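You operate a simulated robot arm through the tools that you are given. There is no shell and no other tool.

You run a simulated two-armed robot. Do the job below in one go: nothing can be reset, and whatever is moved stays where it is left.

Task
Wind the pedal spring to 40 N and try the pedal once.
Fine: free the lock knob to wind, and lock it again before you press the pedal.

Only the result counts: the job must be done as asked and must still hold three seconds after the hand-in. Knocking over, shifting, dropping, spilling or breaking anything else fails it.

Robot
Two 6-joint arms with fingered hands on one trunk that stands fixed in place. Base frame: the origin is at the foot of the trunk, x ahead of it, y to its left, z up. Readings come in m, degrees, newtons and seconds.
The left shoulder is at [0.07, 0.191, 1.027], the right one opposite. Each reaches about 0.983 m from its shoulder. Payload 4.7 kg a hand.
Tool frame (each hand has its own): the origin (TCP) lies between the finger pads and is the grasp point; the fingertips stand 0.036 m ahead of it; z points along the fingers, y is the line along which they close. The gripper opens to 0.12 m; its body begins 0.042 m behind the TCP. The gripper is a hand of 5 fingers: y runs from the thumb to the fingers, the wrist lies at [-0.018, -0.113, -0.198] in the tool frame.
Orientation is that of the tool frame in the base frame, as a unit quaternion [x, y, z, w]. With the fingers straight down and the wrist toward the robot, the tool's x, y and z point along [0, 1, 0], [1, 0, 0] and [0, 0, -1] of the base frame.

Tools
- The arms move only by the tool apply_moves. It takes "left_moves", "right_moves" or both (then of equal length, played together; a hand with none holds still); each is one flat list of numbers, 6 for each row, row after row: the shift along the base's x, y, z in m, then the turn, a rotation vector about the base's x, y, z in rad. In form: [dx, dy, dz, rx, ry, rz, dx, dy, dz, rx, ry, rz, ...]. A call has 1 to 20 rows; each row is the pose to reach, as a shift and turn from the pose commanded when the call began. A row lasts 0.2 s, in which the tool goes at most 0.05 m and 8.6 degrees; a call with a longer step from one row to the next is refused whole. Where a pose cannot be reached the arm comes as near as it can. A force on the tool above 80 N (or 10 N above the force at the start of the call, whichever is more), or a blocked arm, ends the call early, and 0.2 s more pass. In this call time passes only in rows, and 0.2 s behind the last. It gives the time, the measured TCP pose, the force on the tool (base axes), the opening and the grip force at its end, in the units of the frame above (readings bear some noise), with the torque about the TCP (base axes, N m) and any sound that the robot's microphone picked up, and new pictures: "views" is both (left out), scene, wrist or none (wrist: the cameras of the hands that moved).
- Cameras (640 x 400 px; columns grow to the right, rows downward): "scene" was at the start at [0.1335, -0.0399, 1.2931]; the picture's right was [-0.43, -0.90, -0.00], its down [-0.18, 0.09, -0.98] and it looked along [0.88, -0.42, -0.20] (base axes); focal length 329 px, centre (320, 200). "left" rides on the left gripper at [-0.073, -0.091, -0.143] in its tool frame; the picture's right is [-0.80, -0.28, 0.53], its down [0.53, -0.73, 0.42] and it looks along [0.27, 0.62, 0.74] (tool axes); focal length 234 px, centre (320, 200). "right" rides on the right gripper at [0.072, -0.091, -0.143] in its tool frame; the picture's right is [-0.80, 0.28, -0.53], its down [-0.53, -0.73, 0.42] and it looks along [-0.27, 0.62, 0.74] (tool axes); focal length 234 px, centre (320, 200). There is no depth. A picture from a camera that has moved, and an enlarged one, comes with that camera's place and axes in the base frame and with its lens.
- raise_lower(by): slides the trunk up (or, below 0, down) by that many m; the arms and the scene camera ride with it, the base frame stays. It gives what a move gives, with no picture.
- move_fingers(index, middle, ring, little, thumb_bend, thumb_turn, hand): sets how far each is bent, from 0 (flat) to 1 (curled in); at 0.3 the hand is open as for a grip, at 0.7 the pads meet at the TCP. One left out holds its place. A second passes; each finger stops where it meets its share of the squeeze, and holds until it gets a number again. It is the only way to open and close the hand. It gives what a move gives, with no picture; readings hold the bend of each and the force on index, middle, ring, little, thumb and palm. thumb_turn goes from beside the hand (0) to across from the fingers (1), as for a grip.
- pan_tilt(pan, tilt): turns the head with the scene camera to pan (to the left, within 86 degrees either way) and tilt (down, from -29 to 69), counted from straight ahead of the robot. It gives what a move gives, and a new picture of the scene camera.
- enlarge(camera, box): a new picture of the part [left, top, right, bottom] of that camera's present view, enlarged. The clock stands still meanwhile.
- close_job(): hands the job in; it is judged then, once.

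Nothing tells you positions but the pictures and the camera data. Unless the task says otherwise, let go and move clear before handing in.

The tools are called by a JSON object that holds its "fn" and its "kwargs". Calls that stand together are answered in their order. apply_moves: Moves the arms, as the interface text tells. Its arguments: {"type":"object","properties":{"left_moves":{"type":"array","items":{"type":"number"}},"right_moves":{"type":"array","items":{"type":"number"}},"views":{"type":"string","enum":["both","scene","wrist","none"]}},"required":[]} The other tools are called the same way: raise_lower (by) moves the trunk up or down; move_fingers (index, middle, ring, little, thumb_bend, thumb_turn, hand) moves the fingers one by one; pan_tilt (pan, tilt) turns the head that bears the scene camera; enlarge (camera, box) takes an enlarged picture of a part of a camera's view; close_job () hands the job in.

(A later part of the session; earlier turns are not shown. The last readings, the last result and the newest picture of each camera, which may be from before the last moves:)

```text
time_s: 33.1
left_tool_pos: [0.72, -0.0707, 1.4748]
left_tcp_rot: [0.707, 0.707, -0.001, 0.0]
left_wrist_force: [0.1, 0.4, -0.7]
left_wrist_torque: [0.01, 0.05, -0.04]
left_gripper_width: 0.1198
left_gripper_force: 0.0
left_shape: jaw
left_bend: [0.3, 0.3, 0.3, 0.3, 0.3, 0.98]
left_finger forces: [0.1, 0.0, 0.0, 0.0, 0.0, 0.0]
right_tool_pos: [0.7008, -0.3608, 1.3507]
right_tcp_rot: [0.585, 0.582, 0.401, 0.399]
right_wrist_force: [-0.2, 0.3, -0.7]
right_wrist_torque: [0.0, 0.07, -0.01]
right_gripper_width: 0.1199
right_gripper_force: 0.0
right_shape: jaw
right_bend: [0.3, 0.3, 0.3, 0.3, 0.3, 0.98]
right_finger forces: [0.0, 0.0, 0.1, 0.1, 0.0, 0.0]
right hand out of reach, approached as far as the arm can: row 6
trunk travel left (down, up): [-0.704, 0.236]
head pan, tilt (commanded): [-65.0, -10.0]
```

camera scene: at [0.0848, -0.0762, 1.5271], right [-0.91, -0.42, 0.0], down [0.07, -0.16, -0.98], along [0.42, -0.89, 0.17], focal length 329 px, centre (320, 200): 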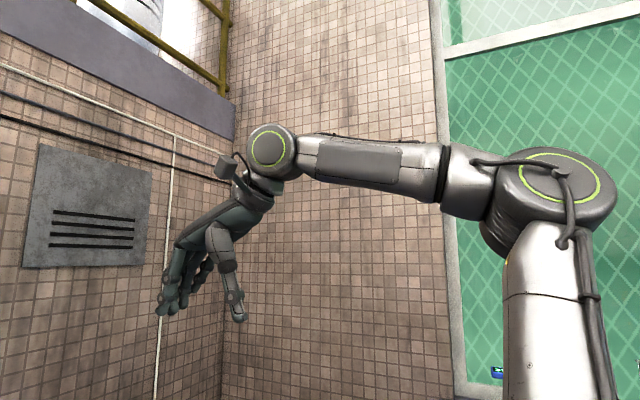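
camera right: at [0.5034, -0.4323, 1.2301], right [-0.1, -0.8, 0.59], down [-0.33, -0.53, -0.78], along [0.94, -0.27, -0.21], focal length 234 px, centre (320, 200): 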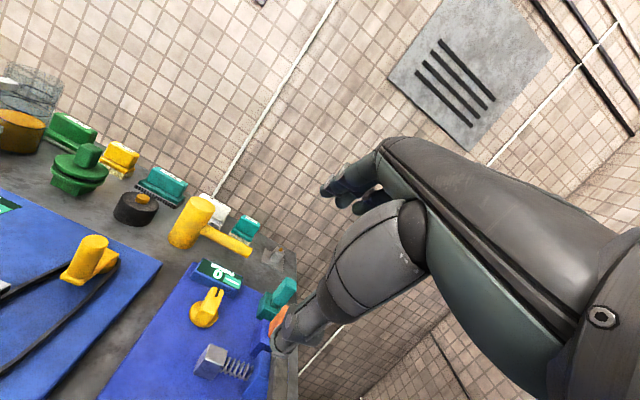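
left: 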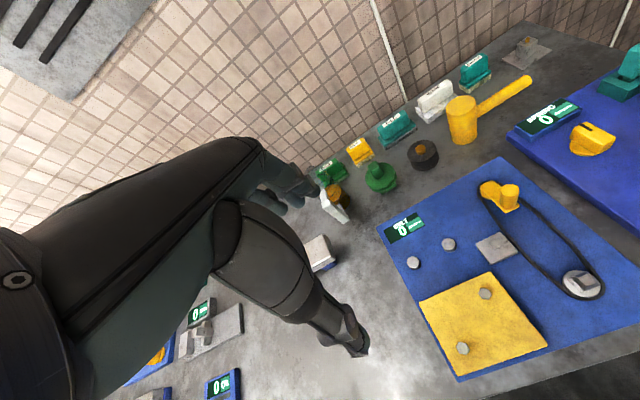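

That passed the old boundary: the hand is now at [0.70, −0.36, 1.35] pointing mostly forward. I'll look at the posture.

{"fn": "pan_tilt", "kwargs": {"pan": -55, "tilt": 10}}

```text
time_s: 33.9
left_tool_pos: [0.718, -0.0707, 1.4775]
left_tcp_rot: [0.707, 0.708, -0.001, 0.0]
left_wrist_force: [0.0, 0.2, -0.6]
left_wrist_torque: [-0.02, -0.03, 0.01]
left_gripper_width: 0.1196
left_gripper_force: 0.0
left_shape: jaw
left_bend: [0.3, 0.3, 0.3, 0.3, 0.3, 0.98]
left_finger forces: [0.0, 0.0, 0.1, 0.0, 0.1, 0.0]
right_tool_pos: [0.6979, -0.3623, 1.353]
right_tcp_rot: [0.584, 0.582, 0.402, 0.398]
right_wrist_force: [0.4, -0.1, -0.1]
right_wrist_torque: [-0.03, 0.0, -0.03]
right_gripper_width: 0.1202
right_gripper_force: 0.2
right_shape: jaw
right_bend: [0.3, 0.3, 0.3, 0.3, 0.3, 0.98]
right_finger forces: [0.1, 0.0, 0.1, 0.0, 0.0, 0.1]
trunk travel left (down, up): [-0.704, 0.236]
head pan, tilt (commanded): [-55.0, 10.0]
camera scene: at [0.1024, -0.0761, 1.4959], right [-0.82, -0.57, 0.0], down [-0.1, 0.14, -0.98], along [0.56, -0.81, -0.17], focal length 329 px, centre (320, 200)
```

scene: 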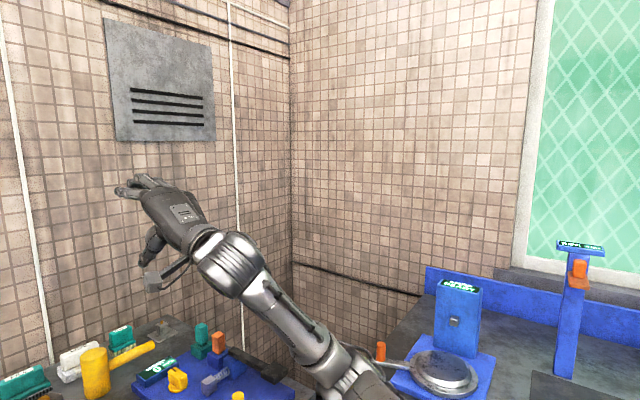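

The arm has flipped to an elbow-down posture that reaches further. I'll move toward the area above the knob and bring the fingers back down gradually.

{"fn": "apply_moves", "kwargs": {"right_moves": [0.02, -0.02, -0.03, 0, 0, 0, 0.04, -0.04, -0.06, 0, 0, 0, 0.06, -0.06, -0.09, 0, 0, 0, 0.08, -0.08, -0.12, 0, 0.0, 0, 0.1, -0.1, -0.14, 0, 0.0, 0, 0.1, -0.1, -0.14, 0, 0.13, 0, 0.1, -0.1, -0.14, 0, 0.26, 0, 0.1, -0.1, -0.14, 0, 0.39, 0], "views": "both"}}

```text
time_s: 35.7
left_tool_pos: [0.7191, -0.0709, 1.4774]
left_tcp_rot: [0.707, 0.708, 0.001, 0.0]
left_wrist_force: [0.9, -1.5, 0.5]
left_wrist_torque: [-0.01, 0.05, -0.01]
left_gripper_width: 0.1195
left_gripper_force: 0.1
left_shape: jaw
left_bend: [0.3, 0.3, 0.3, 0.3, 0.3, 0.98]
left_finger forces: [0.0, 0.0, 0.0, 0.1, 0.0, 0.1]
right_tool_pos: [0.7988, -0.4618, 1.2087]
right_tcp_rot: [0.651, 0.649, 0.279, 0.277]
right_wrist_force: [-0.4, -0.1, 1.5]
right_wrist_torque: [0.01, -0.02, 0.0]
right_gripper_width: 0.1201
right_gripper_force: 0.1
right_shape: jaw
right_bend: [0.3, 0.3, 0.3, 0.3, 0.3, 0.98]
right_finger forces: [0.0, 0.1, 0.1, 0.0, 0.0, 0.1]
trunk travel left (down, up): [-0.704, 0.236]
head pan, tilt (commanded): [-55.0, 10.0]
camera scene: at [0.1035, -0.0755, 1.4957], right [-0.82, -0.57, 0.0], down [-0.1, 0.14, -0.98], along [0.56, -0.81, -0.17], focal length 329 px, centre (320, 200)
camera right: at [0.6324, -0.3894, 1.2414], right [-0.19, -0.81, 0.56], down [-0.2, -0.53, -0.83], along [0.96, -0.27, -0.06], focal length 234 px, centre (320, 200)
```

scene: 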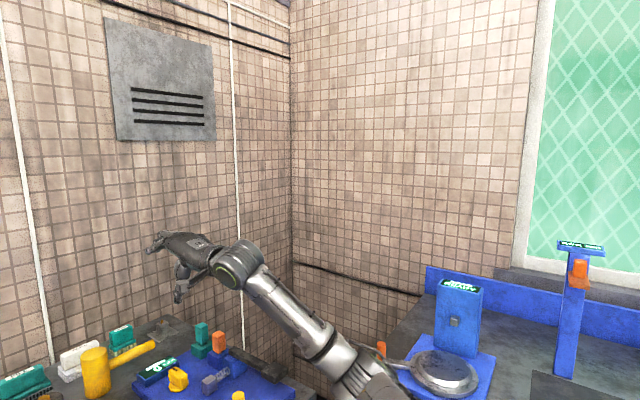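
right: 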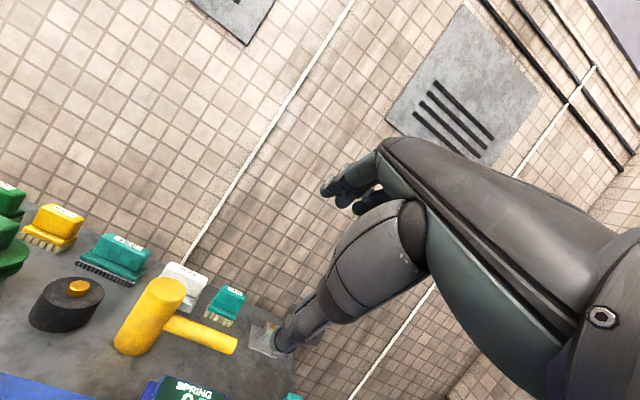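

The new branch reaches well. Now I'll bring the fingers straight down here at a safe height and see whether it holds.

{"fn": "apply_moves", "kwargs": {"right_moves": [0, 0, 0, 0, 0.13, 0, 0, 0, 0, 0, 0.26, 0, 0, 0, 0, 0, 0.39, 0, 0, 0, 0, 0, 0.52, 0, 0, 0, 0, 0, 0.65, 0, 0, 0, 0, 0, 0.81, 0], "views": "both"}}

```text
refused: row 6 steps farther than a row can; nothing moved
```

{"fn": "apply_moves", "kwargs": {"right_moves": [0, 0, 0, 0, 0.135, 0, 0, 0, 0, 0, 0.27, 0, 0, 0, 0, 0, 0.405, 0, 0, 0, 0, 0, 0.54, 0, 0, 0, 0, 0, 0.675, 0, 0, 0, 0, 0, 0.81, 0], "views": "both"}}

```text
time_s: 37.1
left_tool_pos: [0.7201, -0.0704, 1.4774]
left_tcp_rot: [0.708, 0.706, 0.001, 0.0]
left_wrist_force: [-0.7, 0.7, -0.1]
left_wrist_torque: [-0.03, 0.03, 0.01]
left_gripper_width: 0.1195
left_gripper_force: 0.1
left_shape: jaw
left_bend: [0.3, 0.3, 0.3, 0.3, 0.3, 0.98]
left_finger forces: [0.1, 0.0, 0.1, 0.0, 0.0, 0.0]
right_tool_pos: [0.7981, -0.4629, 1.2092]
right_tcp_rot: [0.709, 0.706, -0.002, -0.001]
right_wrist_force: [-0.2, 0.2, -1.0]
right_wrist_torque: [-0.03, 0.0, -0.02]
right_gripper_width: 0.12
right_gripper_force: 0.1
right_shape: jaw
right_bend: [0.3, 0.3, 0.3, 0.3, 0.3, 0.98]
right_finger forces: [0.0, 0.0, 0.0, 0.1, 0.0, 0.0]
trunk travel left (down, up): [-0.704, 0.236]
head pan, tilt (commanded): [-55.0, 10.0]
camera scene: at [0.1035, -0.0748, 1.4958], right [-0.82, -0.57, 0.0], down [-0.1, 0.14, -0.98], along [0.56, -0.81, -0.17], focal length 329 px, centre (320, 200)
camera right: at [0.7089, -0.3891, 1.3518], right [0.28, -0.81, 0.53], down [-0.74, -0.53, -0.42], along [0.62, -0.27, -0.74], focal length 234 px, centre (320, 200)
```

scene: 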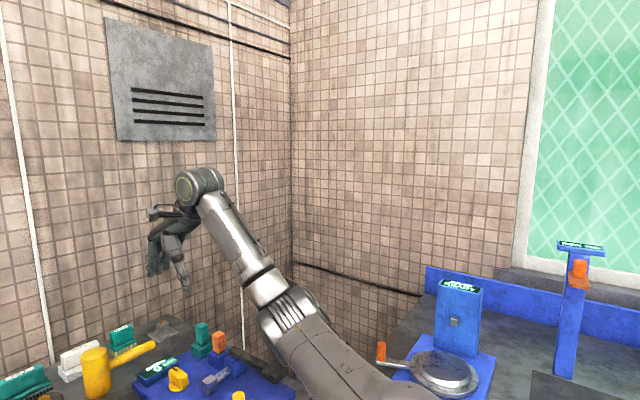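
right: 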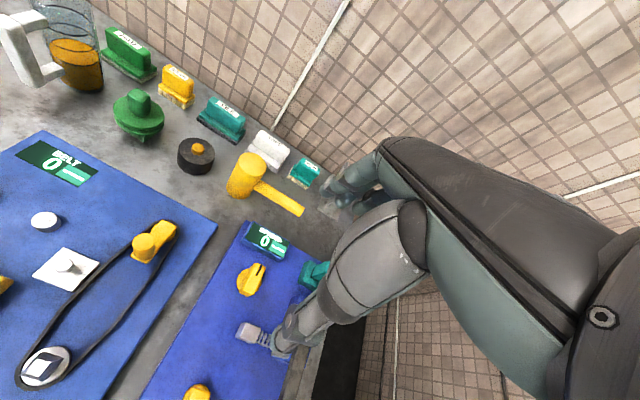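

Fingers-down now works at [0.798, −0.463]. I'll move above the knob and test the −90° yaw again in this better posture, still at a safe height.

{"fn": "apply_moves", "kwargs": {"right_moves": [0.01, 0, -0.01, 0, 0, -0.131, 0.02, -0.005, -0.02, 0, 0, -0.262, 0.03, -0.01, -0.03, 0, 0, -0.393, 0.036, -0.015, -0.04, 0, 0, -0.524, 0.036, -0.02, -0.05, 0, 0, -0.655, 0.036, -0.022, -0.06, 0, 0, -0.785, 0.036, -0.022, -0.07, 0, 0, -0.916, 0.036, -0.022, -0.08, 0, 0, -1.047, 0.036, -0.022, -0.08, 0, 0, -1.178, 0.036, -0.022, -0.08, 0, 0, -1.309, 0.036, -0.022, -0.08, 0, 0, -1.44, 0.036, -0.022, -0.08, 0, 0, -1.571], "views": "both"}}

```text
time_s: 39.7
left_tool_pos: [0.7189, -0.0703, 1.4768]
left_tcp_rot: [0.707, 0.708, 0.0, 0.001]
left_wrist_force: [0.3, 0.2, -0.8]
left_wrist_torque: [-0.05, 0.03, 0.01]
left_gripper_width: 0.1196
left_gripper_force: 0.1
left_shape: jaw
left_bend: [0.3, 0.3, 0.3, 0.3, 0.3, 0.98]
left_finger forces: [0.0, 0.0, 0.1, 0.0, 0.0, 0.0]
right_tool_pos: [0.8365, -0.4853, 1.1307]
right_tcp_rot: [1.0, -0.004, -0.001, 0.001]
right_wrist_force: [0.2, -0.2, 0.5]
right_wrist_torque: [-0.02, 0.02, -0.02]
right_gripper_width: 0.1201
right_gripper_force: 0.1
right_shape: jaw
right_bend: [0.3, 0.3, 0.3, 0.3, 0.3, 0.98]
right_finger forces: [0.0, 0.0, 0.0, 0.0, 0.1, 0.0]
trunk travel left (down, up): [-0.704, 0.236]
head pan, tilt (commanded): [-55.0, 10.0]
camera scene: at [0.1029, -0.0748, 1.4959], right [-0.82, -0.57, 0.0], down [-0.1, 0.14, -0.98], along [0.57, -0.81, -0.17], focal length 329 px, centre (320, 200)
camera right: at [0.9091, -0.393, 1.2722], right [-0.81, -0.27, 0.53], down [-0.53, 0.74, -0.43], along [-0.27, -0.62, -0.74], focal length 234 px, centre (320, 200)
```

scene: 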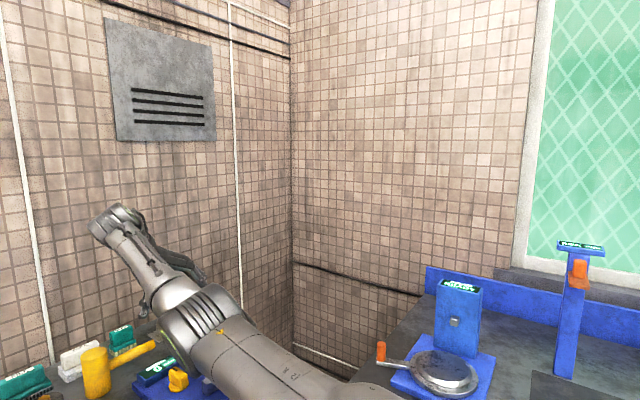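
right: 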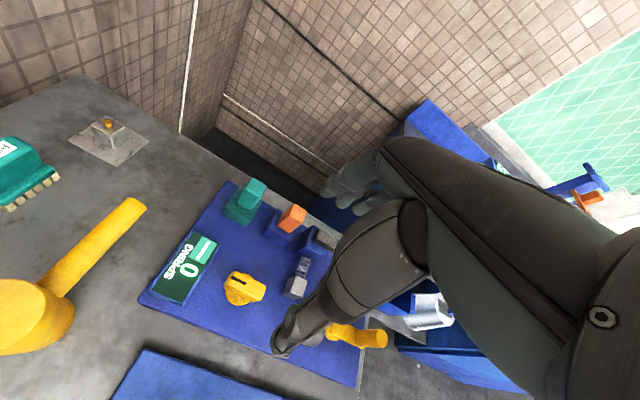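

The −90° yaw now works directly above the knob. I'll zoom in with the wrist camera to refine the knob position.

{"fn": "enlarge", "kwargs": {"camera": "right", "box": [130, 160, 400, 390]}}

{"fn": "enlarge", "kwargs": {"camera": "right", "box": [200, 250, 296, 310]}}

```text
1.74 times, centred on (265, 275) of right
camera zoom: at [0.9091, -0.393, 1.2722], right [-0.81, -0.27, 0.53], down [-0.53, 0.74, -0.43], along [-0.27, -0.62, -0.74], focal length 407 px, centre (416, 70)
```

zoom: 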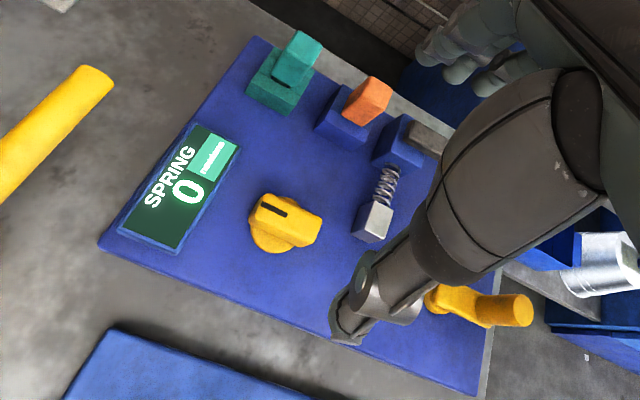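

```text
6.67 times, centred on (248, 280) of right
camera zoom: at [0.9091, -0.393, 1.2722], right [-0.81, -0.27, 0.53], down [-0.53, 0.74, -0.43], along [-0.27, -0.62, -0.74], focal length 1561 px, centre (800, -333)
```

zoom: 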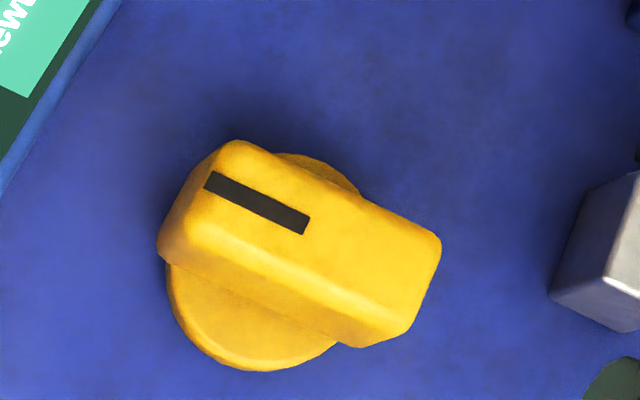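

The knob centre is ≈ [0.838, −0.484], its bar is about 50 × 20 mm along x and its top is near z 0.911. I'll pre-close the fingers to about half opening so they clear the orange handle, then descend in stages.

{"fn": "move_fingers", "kwargs": {"hand": "right", "index": 0.5, "middle": 0.5, "ring": 0.5, "little": 0.5, "thumb_bend": 0.5}}

{"fn": "apply_moves", "kwargs": {"right_moves": [0.0, 0.0, -0.03, 0, 0, 0, 0.001, 0.001, -0.06, 0, 0, 0, 0.0015, 0.001, -0.09, 0, 0, 0, 0.0015, 0.001, -0.12, 0, 0, 0, 0.0015, 0.001, -0.15, 0, 0, 0], "views": "both"}}

{"fn": "pan_tilt", "kwargs": {"pan": -32, "tilt": 32}}

```text
time_s: 40.7
left_tool_pos: [0.7191, -0.07, 1.4778]
left_tcp_rot: [0.707, 0.708, 0.0, 0.0]
left_wrist_force: [-0.5, 0.8, -0.8]
left_wrist_torque: [0.03, 0.03, 0.01]
left_gripper_width: 0.1196
left_gripper_force: 0.0
left_shape: jaw
left_bend: [0.3, 0.3, 0.3, 0.3, 0.3, 0.98]
left_finger forces: [0.0, 0.1, 0.0, 0.0, 0.1, 0.0]
right_tool_pos: [0.8365, -0.4844, 1.1305]
right_tcp_rot: [1.0, -0.003, -0.001, 0.001]
right_wrist_force: [0.0, -0.7, 0.4]
right_wrist_torque: [0.04, -0.03, 0.03]
right_gripper_width: 0.0636
right_gripper_force: 0.0
right_shape: fingers
right_bend: [0.5, 0.5, 0.5, 0.5, 0.5, 0.98]
right_finger forces: [0.0, 0.0, 0.1, 0.1, 0.0, 0.0]
trunk travel left (down, up): [-0.704, 0.236]
head pan, tilt (commanded): [-55.0, 10.0]
```

```text
time_s: 41.9
left_tool_pos: [0.7196, -0.0706, 1.4768]
left_tcp_rot: [0.706, 0.708, -0.001, -0.001]
left_wrist_force: [0.7, 0.3, -0.1]
left_wrist_torque: [-0.02, 0.03, 0.02]
left_gripper_width: 0.1197
left_gripper_force: 0.0
left_shape: jaw
left_bend: [0.3, 0.3, 0.3, 0.3, 0.3, 0.98]
left_finger forces: [0.1, 0.1, 0.0, 0.1, 0.0, 0.0]
right_tool_pos: [0.8385, -0.4826, 0.9788]
right_tcp_rot: [1.0, -0.002, 0.0, 0.001]
right_wrist_force: [-0.3, -0.8, -0.8]
right_wrist_torque: [-0.02, -0.02, 0.04]
right_gripper_width: 0.0637
right_gripper_force: 0.1
right_shape: fingers
right_bend: [0.5, 0.5, 0.5, 0.5, 0.5, 0.98]
right_finger forces: [0.0, 0.1, 0.0, 0.1, 0.0, 0.0]
trunk travel left (down, up): [-0.704, 0.236]
head pan, tilt (commanded): [-55.0, 10.0]
camera scene: at [0.1038, -0.0761, 1.4958], right [-0.82, -0.57, 0.0], down [-0.1, 0.14, -0.98], along [0.56, -0.81, -0.17], focal length 329 px, centre (320, 200)
camera right: at [0.9115, -0.3916, 1.1212], right [-0.81, -0.27, 0.53], down [-0.53, 0.74, -0.43], along [-0.27, -0.62, -0.74], focal length 234 px, centre (320, 200)
```

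scene: 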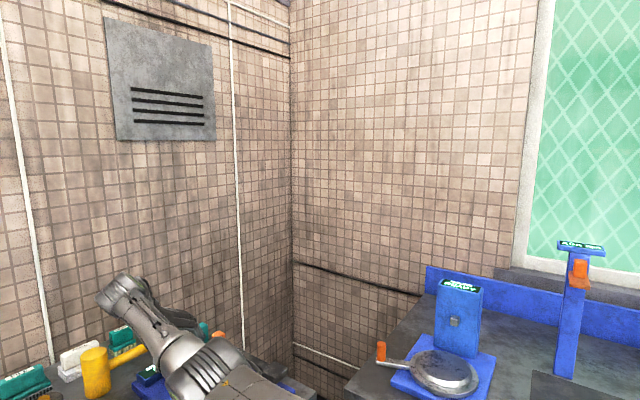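
right: 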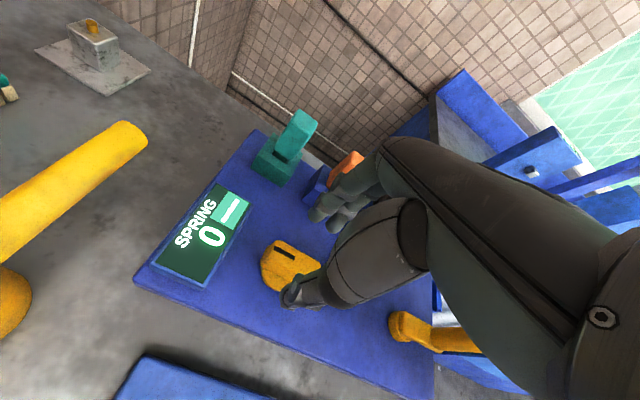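

```text
time_s: 42.8
left_tool_pos: [0.7186, -0.0712, 1.4768]
left_tcp_rot: [0.707, 0.707, -0.001, 0.0]
left_wrist_force: [0.2, 0.3, -0.7]
left_wrist_torque: [-0.04, -0.02, -0.03]
left_gripper_width: 0.1196
left_gripper_force: 0.2
left_shape: jaw
left_bend: [0.3, 0.3, 0.3, 0.3, 0.3, 0.98]
left_finger forces: [0.0, 0.1, 0.0, 0.1, 0.1, 0.1]
right_tool_pos: [0.8371, -0.483, 0.9805]
right_tcp_rot: [1.0, -0.003, 0.0, 0.001]
right_wrist_force: [-0.9, -0.9, 0.6]
right_wrist_torque: [0.04, 0.01, 0.0]
right_gripper_width: 0.0637
right_gripper_force: 0.0
right_shape: fingers
right_bend: [0.5, 0.5, 0.5, 0.5, 0.5, 0.98]
right_finger forces: [0.1, 0.0, 0.1, 0.1, 0.0, 0.0]
trunk travel left (down, up): [-0.704, 0.236]
head pan, tilt (commanded): [-32.0, 32.0]
camera scene: at [0.1254, -0.0472, 1.4604], right [-0.53, -0.85, 0.0], down [-0.45, 0.28, -0.85], along [0.72, -0.45, -0.53], focal length 329 px, centre (320, 200)
```

scene: 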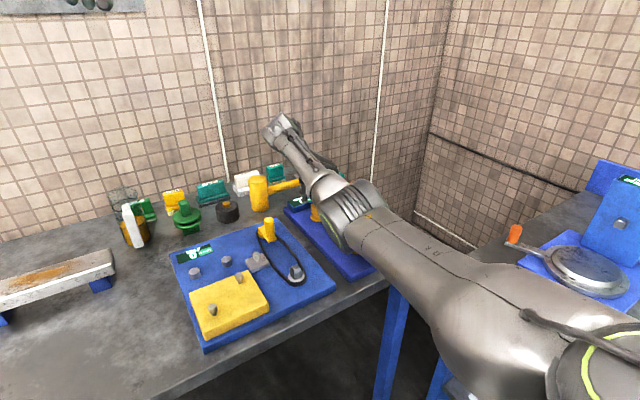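

The geometry matches the predicted thumb-tip position and the display is visible from the wrist camera. I'll lower around the bar to about z 0.916.

{"fn": "apply_moves", "kwargs": {"right_moves": [0.0, -0.001, -0.02, 0, 0, 0, 0.0, -0.001, -0.04, 0, 0, 0, 0.0, -0.0015, -0.055, 0, 0, 0, 0.0, -0.0015, -0.063, 0, 0, 0], "views": "wrist"}}

{"fn": "enlarge", "kwargs": {"camera": "right", "box": [180, 160, 400, 320]}}

```text
time_s: 43.8
left_tool_pos: [0.7184, -0.0715, 1.4774]
left_tcp_rot: [0.706, 0.708, 0.0, 0.0]
left_wrist_force: [-0.2, 0.1, -0.4]
left_wrist_torque: [-0.02, -0.01, -0.02]
left_gripper_width: 0.1201
left_gripper_force: 0.2
left_shape: jaw
left_bend: [0.3, 0.3, 0.3, 0.3, 0.3, 0.98]
left_finger forces: [0.0, 0.1, 0.0, 0.0, 0.0, 0.0]
right_tool_pos: [0.837, -0.4851, 0.9181]
right_tcp_rot: [1.0, -0.003, 0.0, 0.001]
right_wrist_force: [0.0, 0.0, -0.2]
right_wrist_torque: [0.01, 0.0, 0.0]
right_gripper_width: 0.0637
right_gripper_force: 0.1
right_shape: fingers
right_bend: [0.5, 0.5, 0.5, 0.5, 0.5, 0.98]
right_finger forces: [0.1, 0.0, 0.1, 0.0, 0.0, 0.0]
trunk travel left (down, up): [-0.704, 0.236]
head pan, tilt (commanded): [-32.0, 32.0]
camera right: at [0.9111, -0.3948, 1.0592], right [-0.81, -0.27, 0.53], down [-0.53, 0.74, -0.43], along [-0.27, -0.62, -0.74], focal length 234 px, centre (320, 200)
```

right: 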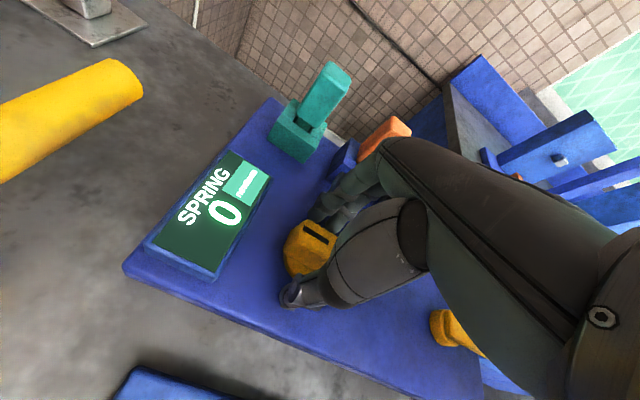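

```text
2.50 times, centred on (290, 240) of right
camera zoom: at [0.9111, -0.3948, 1.0592], right [-0.81, -0.27, 0.53], down [-0.53, 0.74, -0.43], along [-0.27, -0.62, -0.74], focal length 585 px, centre (395, 100)
```

zoom: 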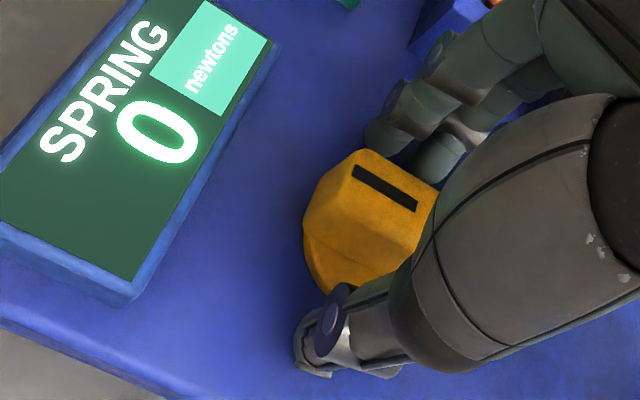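

The hand straddles the bar, fingers on the −y side and thumb on the +y side. I'll close on it.

{"fn": "move_fingers", "kwargs": {"hand": "right", "index": 0.68, "middle": 0.7, "ring": 0.7, "little": 0.68, "thumb_bend": 0.7}}

{"fn": "enlarge", "kwargs": {"camera": "right", "box": [180, 160, 400, 320]}}

```text
time_s: 44.8
left_tool_pos: [0.7178, -0.0723, 1.4795]
left_tcp_rot: [0.707, 0.707, 0.0, 0.001]
left_wrist_force: [0.2, 0.0, 0.8]
left_wrist_torque: [0.04, 0.03, 0.0]
left_gripper_width: 0.1195
left_gripper_force: 0.1
left_shape: jaw
left_bend: [0.3, 0.3, 0.3, 0.3, 0.3, 0.98]
left_finger forces: [0.0, 0.1, 0.0, 0.0, 0.0, 0.0]
right_tool_pos: [0.8364, -0.4879, 0.9194]
right_tcp_rot: [1.0, -0.002, 0.003, 0.001]
right_wrist_force: [2.1, -10.6, 12.4]
right_wrist_torque: [-0.5, -0.19, 0.26]
right_gripper_width: 0.0234
right_gripper_force: 16.8
right_shape: fingers
right_bend: [0.65, 0.64, 0.67, 0.68, 0.64, 0.97]
right_finger forces: [10.4, 9.4, 3.3, 0.0, 9.4, 0.1]
trunk travel left (down, up): [-0.704, 0.236]
head pan, tilt (commanded): [-32.0, 32.0]
```

```text
2.50 times, centred on (290, 240) of right
camera zoom: at [0.9099, -0.3962, 1.0621], right [-0.81, -0.27, 0.52], down [-0.53, 0.73, -0.43], along [-0.27, -0.62, -0.74], focal length 585 px, centre (395, 100)
```

zoom: 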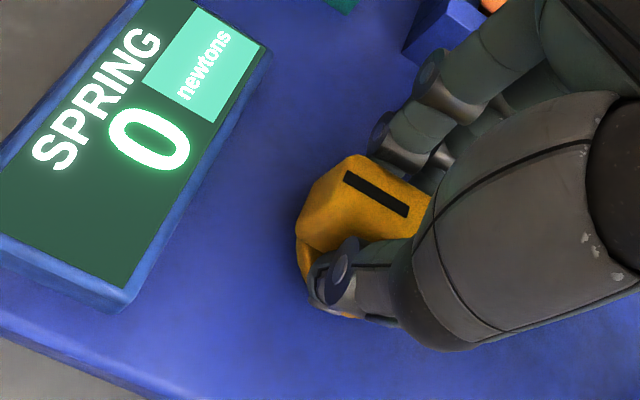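

I've gripped the bar (width 23 mm). I'll try a small counter-clockwise turn and watch the torque.

{"fn": "apply_moves", "kwargs": {"right_moves": [0.0003, 0.0002, 0, 0, 0, 0.08, 0.0006, 0.0003, 0, 0, 0, 0.16, 0.001, 0.0004, 0, 0, 0, 0.24], "views": "wrist"}}

```text
time_s: 45.6
left_tool_pos: [0.7161, -0.0727, 1.4794]
left_tcp_rot: [0.707, 0.707, 0.001, 0.001]
left_wrist_force: [-0.3, -0.3, 0.5]
left_wrist_torque: [-0.02, 0.03, 0.0]
left_gripper_width: 0.1196
left_gripper_force: 0.1
left_shape: jaw
left_bend: [0.3, 0.3, 0.3, 0.3, 0.3, 0.98]
left_finger forces: [0.0, 0.0, 0.0, 0.1, 0.0, 0.0]
right_tool_pos: [0.8353, -0.4876, 0.92]
right_tcp_rot: [0.993, 0.117, 0.001, 0.001]
right_wrist_force: [-1.6, -10.8, 15.0]
right_wrist_torque: [-0.59, -0.05, -0.01]
right_gripper_width: 0.0235
right_gripper_force: 17.6
right_shape: fingers
right_bend: [0.64, 0.64, 0.68, 0.68, 0.65, 0.96]
right_finger forces: [13.2, 10.5, 2.3, 0.1, 9.0, 0.0]
trunk travel left (down, up): [-0.704, 0.236]
head pan, tilt (commanded): [-32.0, 32.0]
camera right: at [0.8855, -0.3807, 1.0621], right [-0.72, -0.46, 0.52], down [-0.69, 0.59, -0.43], along [-0.11, -0.67, -0.74], focal length 234 px, centre (320, 200)
```

right: 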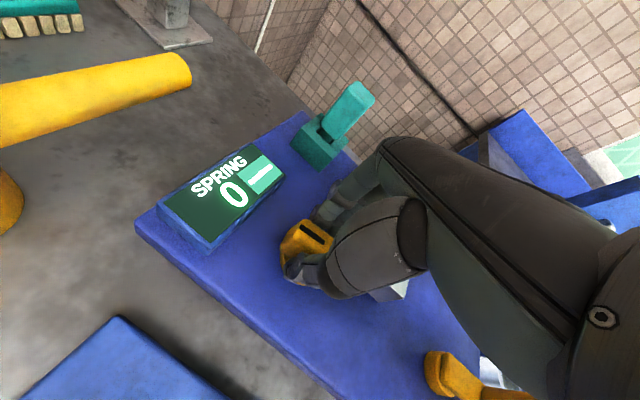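

{"fn": "enlarge", "kwargs": {"camera": "right", "box": [240, 190, 360, 300]}}

```text
3.64 times, centred on (300, 245) of right
camera zoom: at [0.8855, -0.3807, 1.0621], right [-0.72, -0.46, 0.52], down [-0.69, 0.59, -0.43], along [-0.11, -0.67, -0.74], focal length 852 px, centre (393, 36)
```

zoom: 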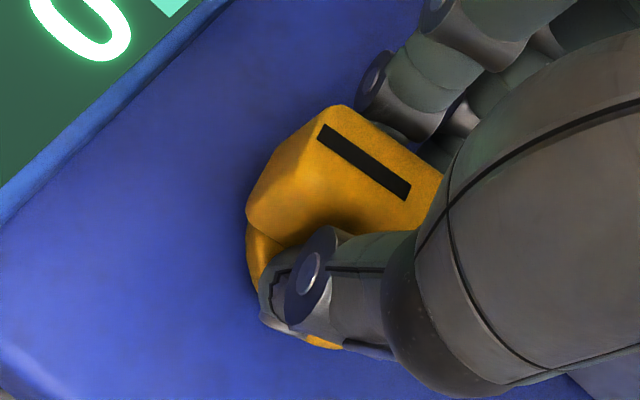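

The knob turned with the hand, about 11–13° counter-clockwise, with almost no torque. I'll keep turning in chunks and watch for a stop.

{"fn": "apply_moves", "kwargs": {"right_moves": [0.0005, 0.0002, 0, 0, 0, 0.11, 0.001, 0.0005, 0, 0, 0, 0.22, 0.0015, 0.001, 0, 0, 0, 0.33, 0.002, 0.0012, 0, 0, 0, 0.44], "views": "wrist"}}

{"fn": "enlarge", "kwargs": {"camera": "right", "box": [240, 190, 360, 300]}}

```text
time_s: 46.6
left_tool_pos: [0.7158, -0.0735, 1.4783]
left_tcp_rot: [0.707, 0.707, 0.001, 0.0]
left_wrist_force: [0.2, -0.1, 0.0]
left_wrist_torque: [-0.03, 0.0, 0.0]
left_gripper_width: 0.1195
left_gripper_force: 0.0
left_shape: jaw
left_bend: [0.3, 0.3, 0.3, 0.3, 0.3, 0.98]
left_finger forces: [0.0, 0.1, 0.0, 0.1, 0.0, 0.0]
right_tool_pos: [0.838, -0.4853, 0.9196]
right_tcp_rot: [0.943, 0.332, 0.001, 0.002]
right_wrist_force: [-1.6, -14.7, 13.7]
right_wrist_torque: [-0.66, -0.07, -0.02]
right_gripper_width: 0.0234
right_gripper_force: 19.5
right_shape: fingers
right_bend: [0.64, 0.63, 0.67, 0.68, 0.65, 0.97]
right_finger forces: [11.8, 12.6, 3.9, 0.1, 9.6, 0.0]
trunk travel left (down, up): [-0.704, 0.236]
head pan, tilt (commanded): [-32.0, 32.0]
camera right: at [0.837, -0.3683, 1.0619], right [-0.46, -0.72, 0.53], down [-0.87, 0.24, -0.43], along [0.18, -0.65, -0.74], focal length 234 px, centre (320, 200)
```

right: 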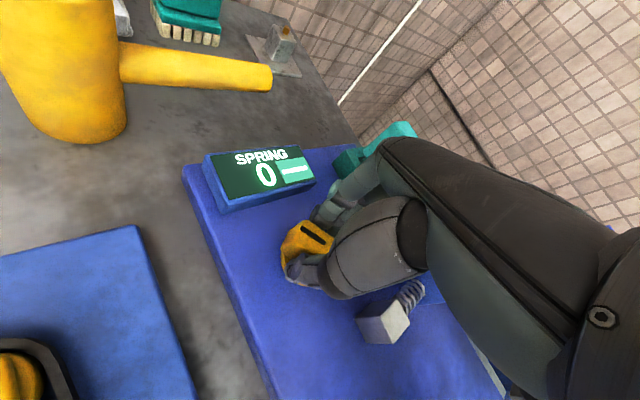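

```text
3.64 times, centred on (300, 245) of right
camera zoom: at [0.837, -0.3683, 1.0619], right [-0.46, -0.72, 0.53], down [-0.87, 0.24, -0.43], along [0.18, -0.65, -0.74], focal length 852 px, centre (393, 36)
```

zoom: 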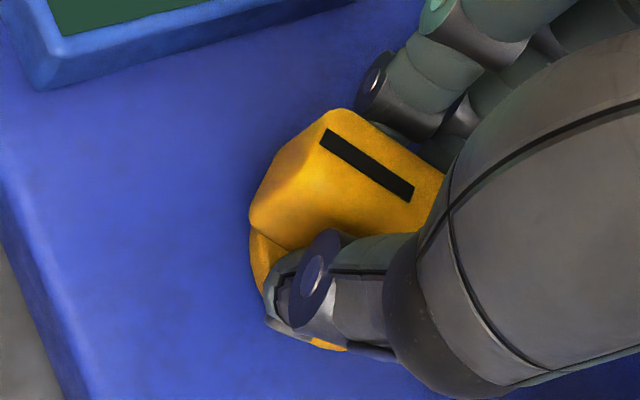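

It is still turning freely, now about 39°. Continuing.

{"fn": "apply_moves", "kwargs": {"right_moves": [0.0, 0.0002, 0, 0, 0, 0.11, 0.0, 0.0005, 0, 0, 0, 0.22, 0.0, 0.0005, 0, 0, 0, 0.33, 0.0, 0.0005, 0, 0, 0, 0.44], "views": "wrist"}}

{"fn": "enlarge", "kwargs": {"camera": "right", "box": [240, 190, 360, 300]}}

```text
time_s: 47.6
left_tool_pos: [0.7166, -0.0716, 1.48]
left_tcp_rot: [0.706, 0.708, 0.0, 0.0]
left_wrist_force: [0.6, -0.1, -0.6]
left_wrist_torque: [0.05, 0.03, -0.03]
left_gripper_width: 0.1197
left_gripper_force: 0.0
left_shape: jaw
left_bend: [0.3, 0.3, 0.3, 0.3, 0.3, 0.98]
left_finger forces: [0.0, 0.1, 0.0, 0.1, 0.0, 0.0]
right_tool_pos: [0.8383, -0.4839, 0.9194]
right_tcp_rot: [0.848, 0.53, 0.002, 0.003]
right_wrist_force: [1.1, -13.1, 18.0]
right_wrist_torque: [-0.44, -0.17, 0.05]
right_gripper_width: 0.0234
right_gripper_force: 19.2
right_shape: fingers
right_bend: [0.64, 0.64, 0.67, 0.68, 0.65, 0.97]
right_finger forces: [12.5, 10.1, 3.8, 0.0, 12.6, 0.0]
trunk travel left (down, up): [-0.704, 0.236]
head pan, tilt (commanded): [-32.0, 32.0]
camera right: at [0.788, -0.3782, 1.0615], right [-0.11, -0.84, 0.53], down [-0.89, -0.16, -0.43], along [0.44, -0.51, -0.73], focal length 234 px, centre (320, 200)
```

right: 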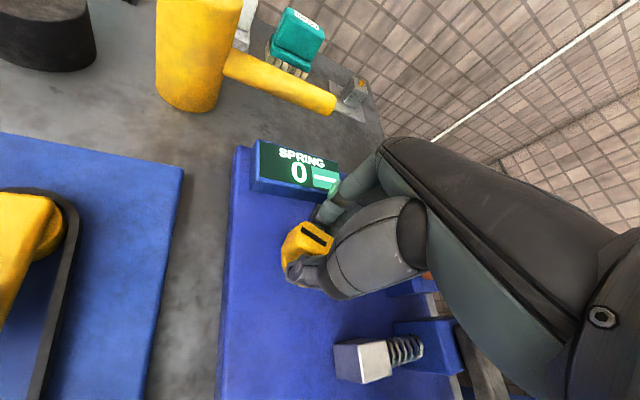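

```text
3.64 times, centred on (300, 245) of right
camera zoom: at [0.788, -0.3782, 1.0615], right [-0.11, -0.84, 0.53], down [-0.89, -0.16, -0.43], along [0.44, -0.51, -0.73], focal length 852 px, centre (393, 36)
```

zoom: 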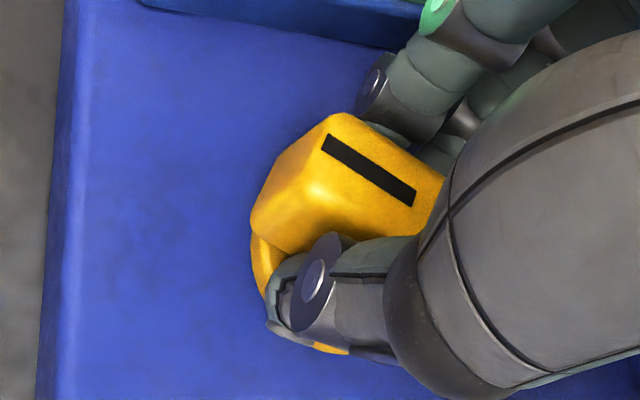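

About 64° now and still free. I'll continue the last part to 90° in small steps.

{"fn": "apply_moves", "kwargs": {"right_moves": [0.0, 0.0, 0, 0, 0, 0.1, 0.0, 0.0, 0, 0, 0, 0.2, 0.0, 0.0, 0, 0, 0, 0.3], "views": "wrist"}}

{"fn": "enlarge", "kwargs": {"camera": "right", "box": [240, 190, 360, 300]}}

```text
time_s: 48.4
left_tool_pos: [0.7152, -0.0718, 1.4792]
left_tcp_rot: [0.707, 0.707, 0.001, 0.001]
left_wrist_force: [-0.8, -0.5, -0.8]
left_wrist_torque: [-0.04, 0.02, 0.01]
left_gripper_width: 0.1197
left_gripper_force: 0.0
left_shape: jaw
left_bend: [0.3, 0.3, 0.3, 0.3, 0.3, 0.98]
left_finger forces: [0.0, 0.1, 0.0, 0.0, 0.0, 0.0]
right_tool_pos: [0.8386, -0.4834, 0.9206]
right_tcp_rot: [0.759, 0.651, 0.002, 0.003]
right_wrist_force: [3.7, -11.1, 21.1]
right_wrist_torque: [-0.32, -0.22, 0.02]
right_gripper_width: 0.0234
right_gripper_force: 19.8
right_shape: fingers
right_bend: [0.65, 0.64, 0.67, 0.68, 0.64, 0.97]
right_finger forces: [12.8, 9.6, 3.3, 0.0, 14.6, 0.0]
trunk travel left (down, up): [-0.704, 0.236]
head pan, tilt (commanded): [-32.0, 32.0]
camera right: at [0.7593, -0.3971, 1.0615], right [0.15, -0.84, 0.53], down [-0.8, -0.41, -0.43], along [0.58, -0.36, -0.73], focal length 234 px, centre (320, 200)
```

right: 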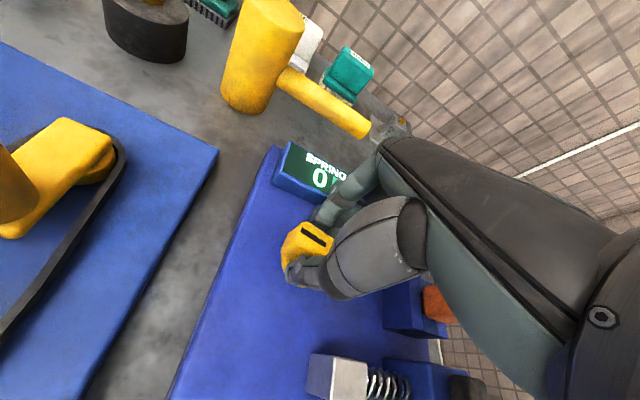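

```text
3.64 times, centred on (300, 245) of right
camera zoom: at [0.7593, -0.3971, 1.0615], right [0.15, -0.84, 0.53], down [-0.8, -0.41, -0.43], along [0.58, -0.36, -0.73], focal length 852 px, centre (393, 36)
```

zoom: 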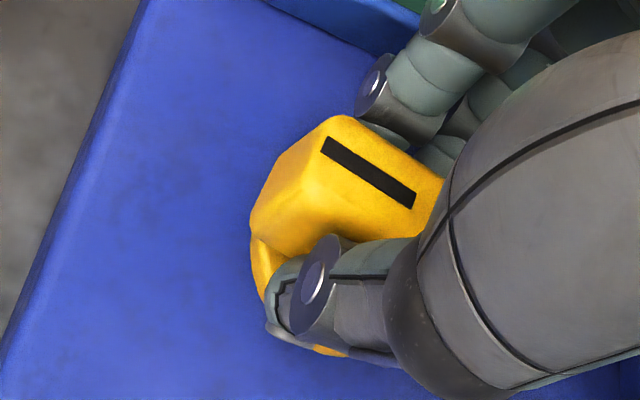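

Now about 81°. I'll go on to 90°, plus slightly more to feel for an end stop.

{"fn": "apply_moves", "kwargs": {"right_moves": [0.0, 0.0, 0, 0, 0, 0.08, 0.0, 0.0, 0, 0, 0, 0.155], "views": "none"}}

{"fn": "apply_moves", "kwargs": {"right_moves": [0.0, 0.0, 0, 0, 0, 0.05, 0.0, 0.0, 0, 0, 0, 0.1], "views": "wrist"}}

{"fn": "enlarge", "kwargs": {"camera": "right", "box": [240, 190, 360, 300]}}

```text
time_s: 49.0
left_tool_pos: [0.7162, -0.0706, 1.48]
left_tcp_rot: [0.706, 0.708, 0.0, 0.001]
left_wrist_force: [-0.2, 0.6, 1.5]
left_wrist_torque: [0.0, 0.02, 0.02]
left_gripper_width: 0.1195
left_gripper_force: 0.1
left_shape: jaw
left_bend: [0.3, 0.3, 0.3, 0.3, 0.3, 0.98]
left_finger forces: [0.0, 0.0, 0.1, 0.0, 0.0, 0.0]
right_tool_pos: [0.8376, -0.4824, 0.9194]
right_tcp_rot: [0.707, 0.707, 0.002, 0.001]
right_wrist_force: [6.2, -10.4, 23.6]
right_wrist_torque: [-0.25, -0.34, 0.06]
right_gripper_width: 0.0233
right_gripper_force: 21.7
right_shape: fingers
right_bend: [0.65, 0.64, 0.67, 0.68, 0.65, 0.97]
right_finger forces: [14.4, 10.3, 3.6, 0.0, 14.9, 0.0]
trunk travel left (down, up): [-0.704, 0.236]
head pan, tilt (commanded): [-32.0, 32.0]
```

```text
time_s: 49.6
left_tool_pos: [0.7157, -0.0707, 1.4795]
left_tcp_rot: [0.706, 0.708, 0.0, 0.001]
left_wrist_force: [0.0, 0.3, -1.0]
left_wrist_torque: [0.05, 0.01, 0.0]
left_gripper_width: 0.1195
left_gripper_force: 0.1
left_shape: jaw
left_bend: [0.3, 0.3, 0.3, 0.3, 0.3, 0.98]
left_finger forces: [0.0, 0.0, 0.1, 0.0, 0.0, 0.0]
right_tool_pos: [0.8389, -0.4831, 0.9197]
right_tcp_rot: [0.671, 0.742, 0.002, 0.002]
right_wrist_force: [5.9, -8.7, 21.1]
right_wrist_torque: [-0.16, -0.25, -0.19]
right_gripper_width: 0.0234
right_gripper_force: 20.2
right_shape: fingers
right_bend: [0.65, 0.64, 0.68, 0.68, 0.65, 0.96]
right_finger forces: [13.5, 9.5, 1.7, 0.1, 16.2, 0.0]
trunk travel left (down, up): [-0.704, 0.236]
head pan, tilt (commanded): [-32.0, 32.0]
camera right: at [0.7403, -0.4197, 1.0614], right [0.35, -0.77, 0.53], down [-0.67, -0.6, -0.43], along [0.65, -0.2, -0.73], focal length 234 px, centre (320, 200)
```

right: 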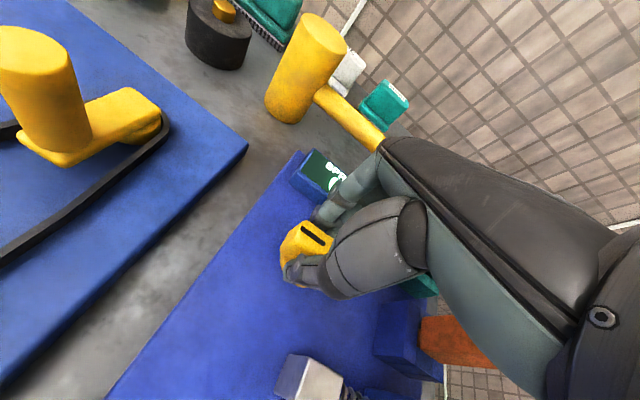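

```text
3.64 times, centred on (300, 245) of right
camera zoom: at [0.7403, -0.4197, 1.0614], right [0.35, -0.77, 0.53], down [-0.67, -0.6, -0.43], along [0.65, -0.2, -0.73], focal length 852 px, centre (393, 36)
```

zoom: 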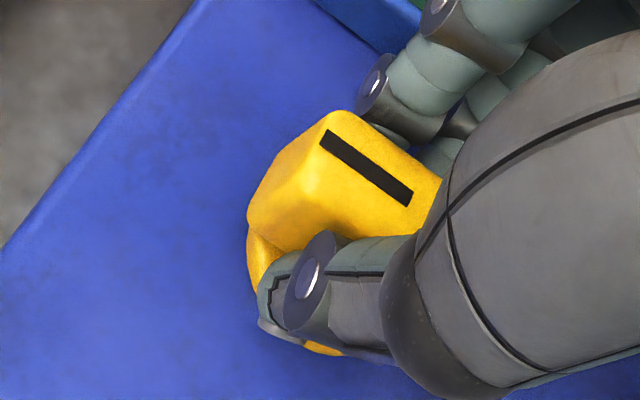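

Torque is starting to build at about 90° and a bit, so there seems to be an end stop there. I'll back off the overshoot, release, and lift clear to look.

{"fn": "apply_moves", "kwargs": {"right_moves": [0.0, 0.0, 0, 0, 0, -0.05, 0.0, 0.0, 0, 0, 0, -0.1], "views": "none"}}

{"fn": "move_fingers", "kwargs": {"hand": "right", "index": 0.5, "middle": 0.5, "ring": 0.5, "little": 0.5, "thumb_bend": 0.5}}

{"fn": "apply_moves", "kwargs": {"right_moves": [0, 0, 0.02, 0, 0, 0, 0, 0, 0.05, 0, 0, 0, 0, 0, 0.09, 0, 0, 0, -0.02, 0, 0.13, 0, 0, 0], "views": "wrist"}}

{"fn": "enlarge", "kwargs": {"camera": "right", "box": [200, 150, 400, 330]}}

```text
time_s: 50.2
left_tool_pos: [0.7157, -0.071, 1.4794]
left_tcp_rot: [0.706, 0.708, 0.001, 0.001]
left_wrist_force: [0.1, 0.4, 0.4]
left_wrist_torque: [0.0, 0.03, -0.01]
left_gripper_width: 0.1198
left_gripper_force: 0.1
left_shape: jaw
left_bend: [0.3, 0.3, 0.3, 0.3, 0.3, 0.98]
left_finger forces: [0.0, 0.1, 0.0, 0.0, 0.0, 0.0]
right_tool_pos: [0.8383, -0.4832, 0.9199]
right_tcp_rot: [0.707, 0.707, 0.002, 0.002]
right_wrist_force: [8.5, -8.0, 22.0]
right_wrist_torque: [-0.16, -0.46, 0.07]
right_gripper_width: 0.0237
right_gripper_force: 21.7
right_shape: fingers
right_bend: [0.65, 0.64, 0.68, 0.68, 0.64, 0.97]
right_finger forces: [14.5, 11.6, 3.3, 0.0, 14.3, 0.0]
trunk travel left (down, up): [-0.704, 0.236]
head pan, tilt (commanded): [-32.0, 32.0]
```

```text
time_s: 51.2
left_tool_pos: [0.7153, -0.0699, 1.48]
left_tcp_rot: [0.706, 0.708, 0.001, 0.0]
left_wrist_force: [0.2, -0.1, 0.3]
left_wrist_torque: [-0.03, -0.05, 0.01]
left_gripper_width: 0.1195
left_gripper_force: 0.1
left_shape: jaw
left_bend: [0.3, 0.3, 0.3, 0.3, 0.3, 0.98]
left_finger forces: [0.1, 0.0, 0.1, 0.0, 0.0, 0.0]
right_tool_pos: [0.837, -0.4826, 0.9168]
right_tcp_rot: [0.708, 0.707, 0.0, 0.0]
right_wrist_force: [-0.8, -0.3, 2.1]
right_wrist_torque: [-0.02, -0.04, 0.0]
right_gripper_width: 0.0541
right_gripper_force: 0.4
right_shape: fingers
right_bend: [0.53, 0.5, 0.5, 0.5, 0.5, 0.98]
right_finger forces: [0.0, 1.7, 0.0, 0.1, 0.0, 0.0]
trunk travel left (down, up): [-0.704, 0.236]
head pan, tilt (commanded): [-32.0, 32.0]
```

```text
time_s: 52.2
left_tool_pos: [0.7168, -0.071, 1.4787]
left_tcp_rot: [0.708, 0.706, 0.001, 0.001]
left_wrist_force: [-0.2, 0.3, 0.7]
left_wrist_torque: [-0.02, -0.04, 0.03]
left_gripper_width: 0.1196
left_gripper_force: 0.0
left_shape: jaw
left_bend: [0.3, 0.3, 0.3, 0.3, 0.3, 0.98]
left_finger forces: [0.0, 0.0, 0.1, 0.0, 0.0, 0.0]
right_tool_pos: [0.8165, -0.4828, 1.0485]
right_tcp_rot: [0.708, 0.706, 0.001, 0.001]
right_wrist_force: [-0.1, -0.3, 0.6]
right_wrist_torque: [0.03, -0.05, 0.02]
right_gripper_width: 0.0628
right_gripper_force: 0.2
right_shape: fingers
right_bend: [0.5, 0.5, 0.5, 0.5, 0.5, 0.98]
right_finger forces: [0.0, 0.0, 0.1, 0.0, 0.1, 0.0]
trunk travel left (down, up): [-0.704, 0.236]
head pan, tilt (commanded): [-32.0, 32.0]
camera right: at [0.7258, -0.4099, 1.1904], right [0.28, -0.8, 0.53], down [-0.73, -0.53, -0.43], along [0.62, -0.27, -0.74], focal length 234 px, centre (320, 200)
```

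right: 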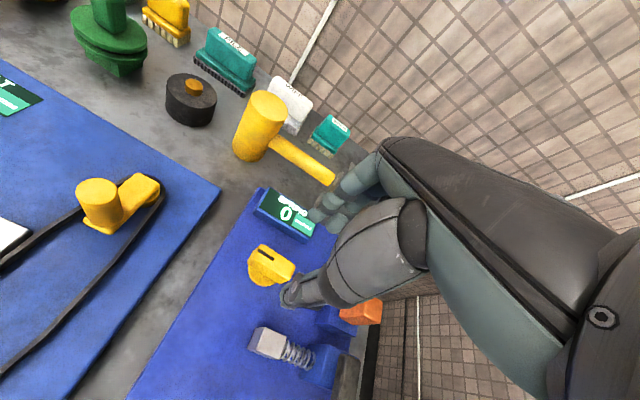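

```text
2.22 times, centred on (300, 240) of right
camera zoom: at [0.7258, -0.4099, 1.1904], right [0.28, -0.8, 0.53], down [-0.73, -0.53, -0.43], along [0.62, -0.27, -0.74], focal length 520 px, centre (364, 111)
```

zoom: 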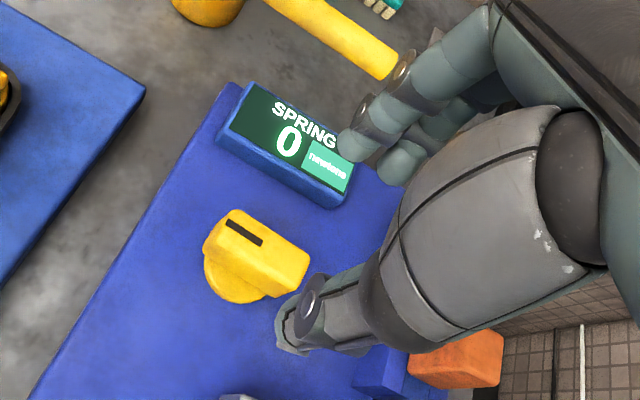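

The knob has turned 90°, with its mark now toward +y, and the display still reads 0. Next I'll move above the crank peg near [0.614, −0.494] and look.

{"fn": "apply_moves", "kwargs": {"right_moves": [-0.035, -0.002, 0.0, 0, 0, 0, -0.07, -0.004, 0.0, 0, 0, 0, -0.105, -0.006, 0, 0, 0, 0, -0.14, -0.008, 0, 0, 0, 0, -0.17, -0.01, 0, 0, 0, 0, -0.2, -0.011, 0, 0, 0, 0], "views": "both"}}

{"fn": "enlarge", "kwargs": {"camera": "right", "box": [200, 180, 360, 330]}}

```text
time_s: 53.6
left_tool_pos: [0.7174, -0.0721, 1.4776]
left_tcp_rot: [0.707, 0.708, 0.001, 0.001]
left_wrist_force: [0.1, -0.3, 0.0]
left_wrist_torque: [0.03, -0.04, 0.02]
left_gripper_width: 0.1193
left_gripper_force: 0.0
left_shape: jaw
left_bend: [0.3, 0.3, 0.3, 0.3, 0.3, 0.98]
left_finger forces: [0.1, 0.0, 0.0, 0.0, 0.0, 0.1]
right_tool_pos: [0.6208, -0.4943, 1.0478]
right_tcp_rot: [0.708, 0.707, 0.001, 0.0]
right_wrist_force: [-0.3, -0.2, 0.5]
right_wrist_torque: [-0.01, -0.01, 0.02]
right_gripper_width: 0.0628
right_gripper_force: 0.2
right_shape: fingers
right_bend: [0.5, 0.5, 0.5, 0.5, 0.5, 0.98]
right_finger forces: [0.0, 0.0, 0.0, 0.0, 0.0, 0.0]
trunk travel left (down, up): [-0.704, 0.236]
head pan, tilt (commanded): [-32.0, 32.0]
camera scene: at [0.1241, -0.0477, 1.4605], right [-0.53, -0.85, 0.0], down [-0.45, 0.28, -0.85], along [0.72, -0.45, -0.53], focal length 329 px, centre (320, 200)
camera right: at [0.5294, -0.4215, 1.1906], right [0.28, -0.8, 0.53], down [-0.73, -0.53, -0.43], along [0.62, -0.27, -0.74], focal length 234 px, centre (320, 200)
```

scene: 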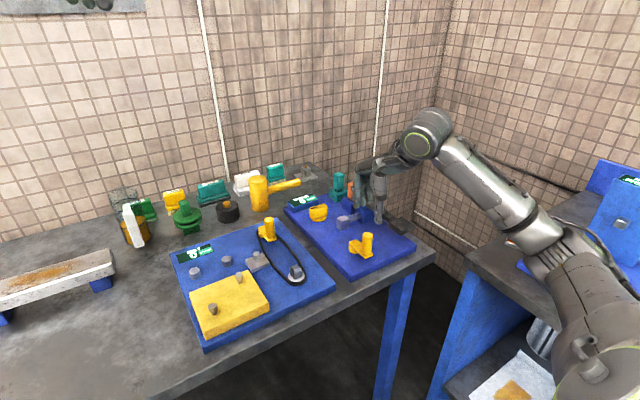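
right: 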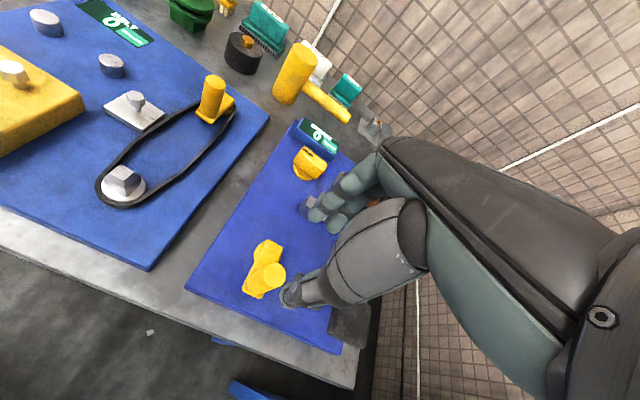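

```text
2.67 times, centred on (280, 255) of right
camera zoom: at [0.5294, -0.4215, 1.1906], right [0.28, -0.8, 0.53], down [-0.73, -0.53, -0.43], along [0.62, -0.27, -0.74], focal length 624 px, centre (427, 53)
```

zoom: 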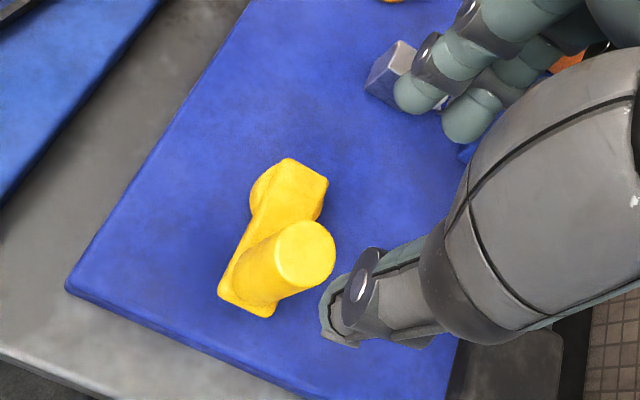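

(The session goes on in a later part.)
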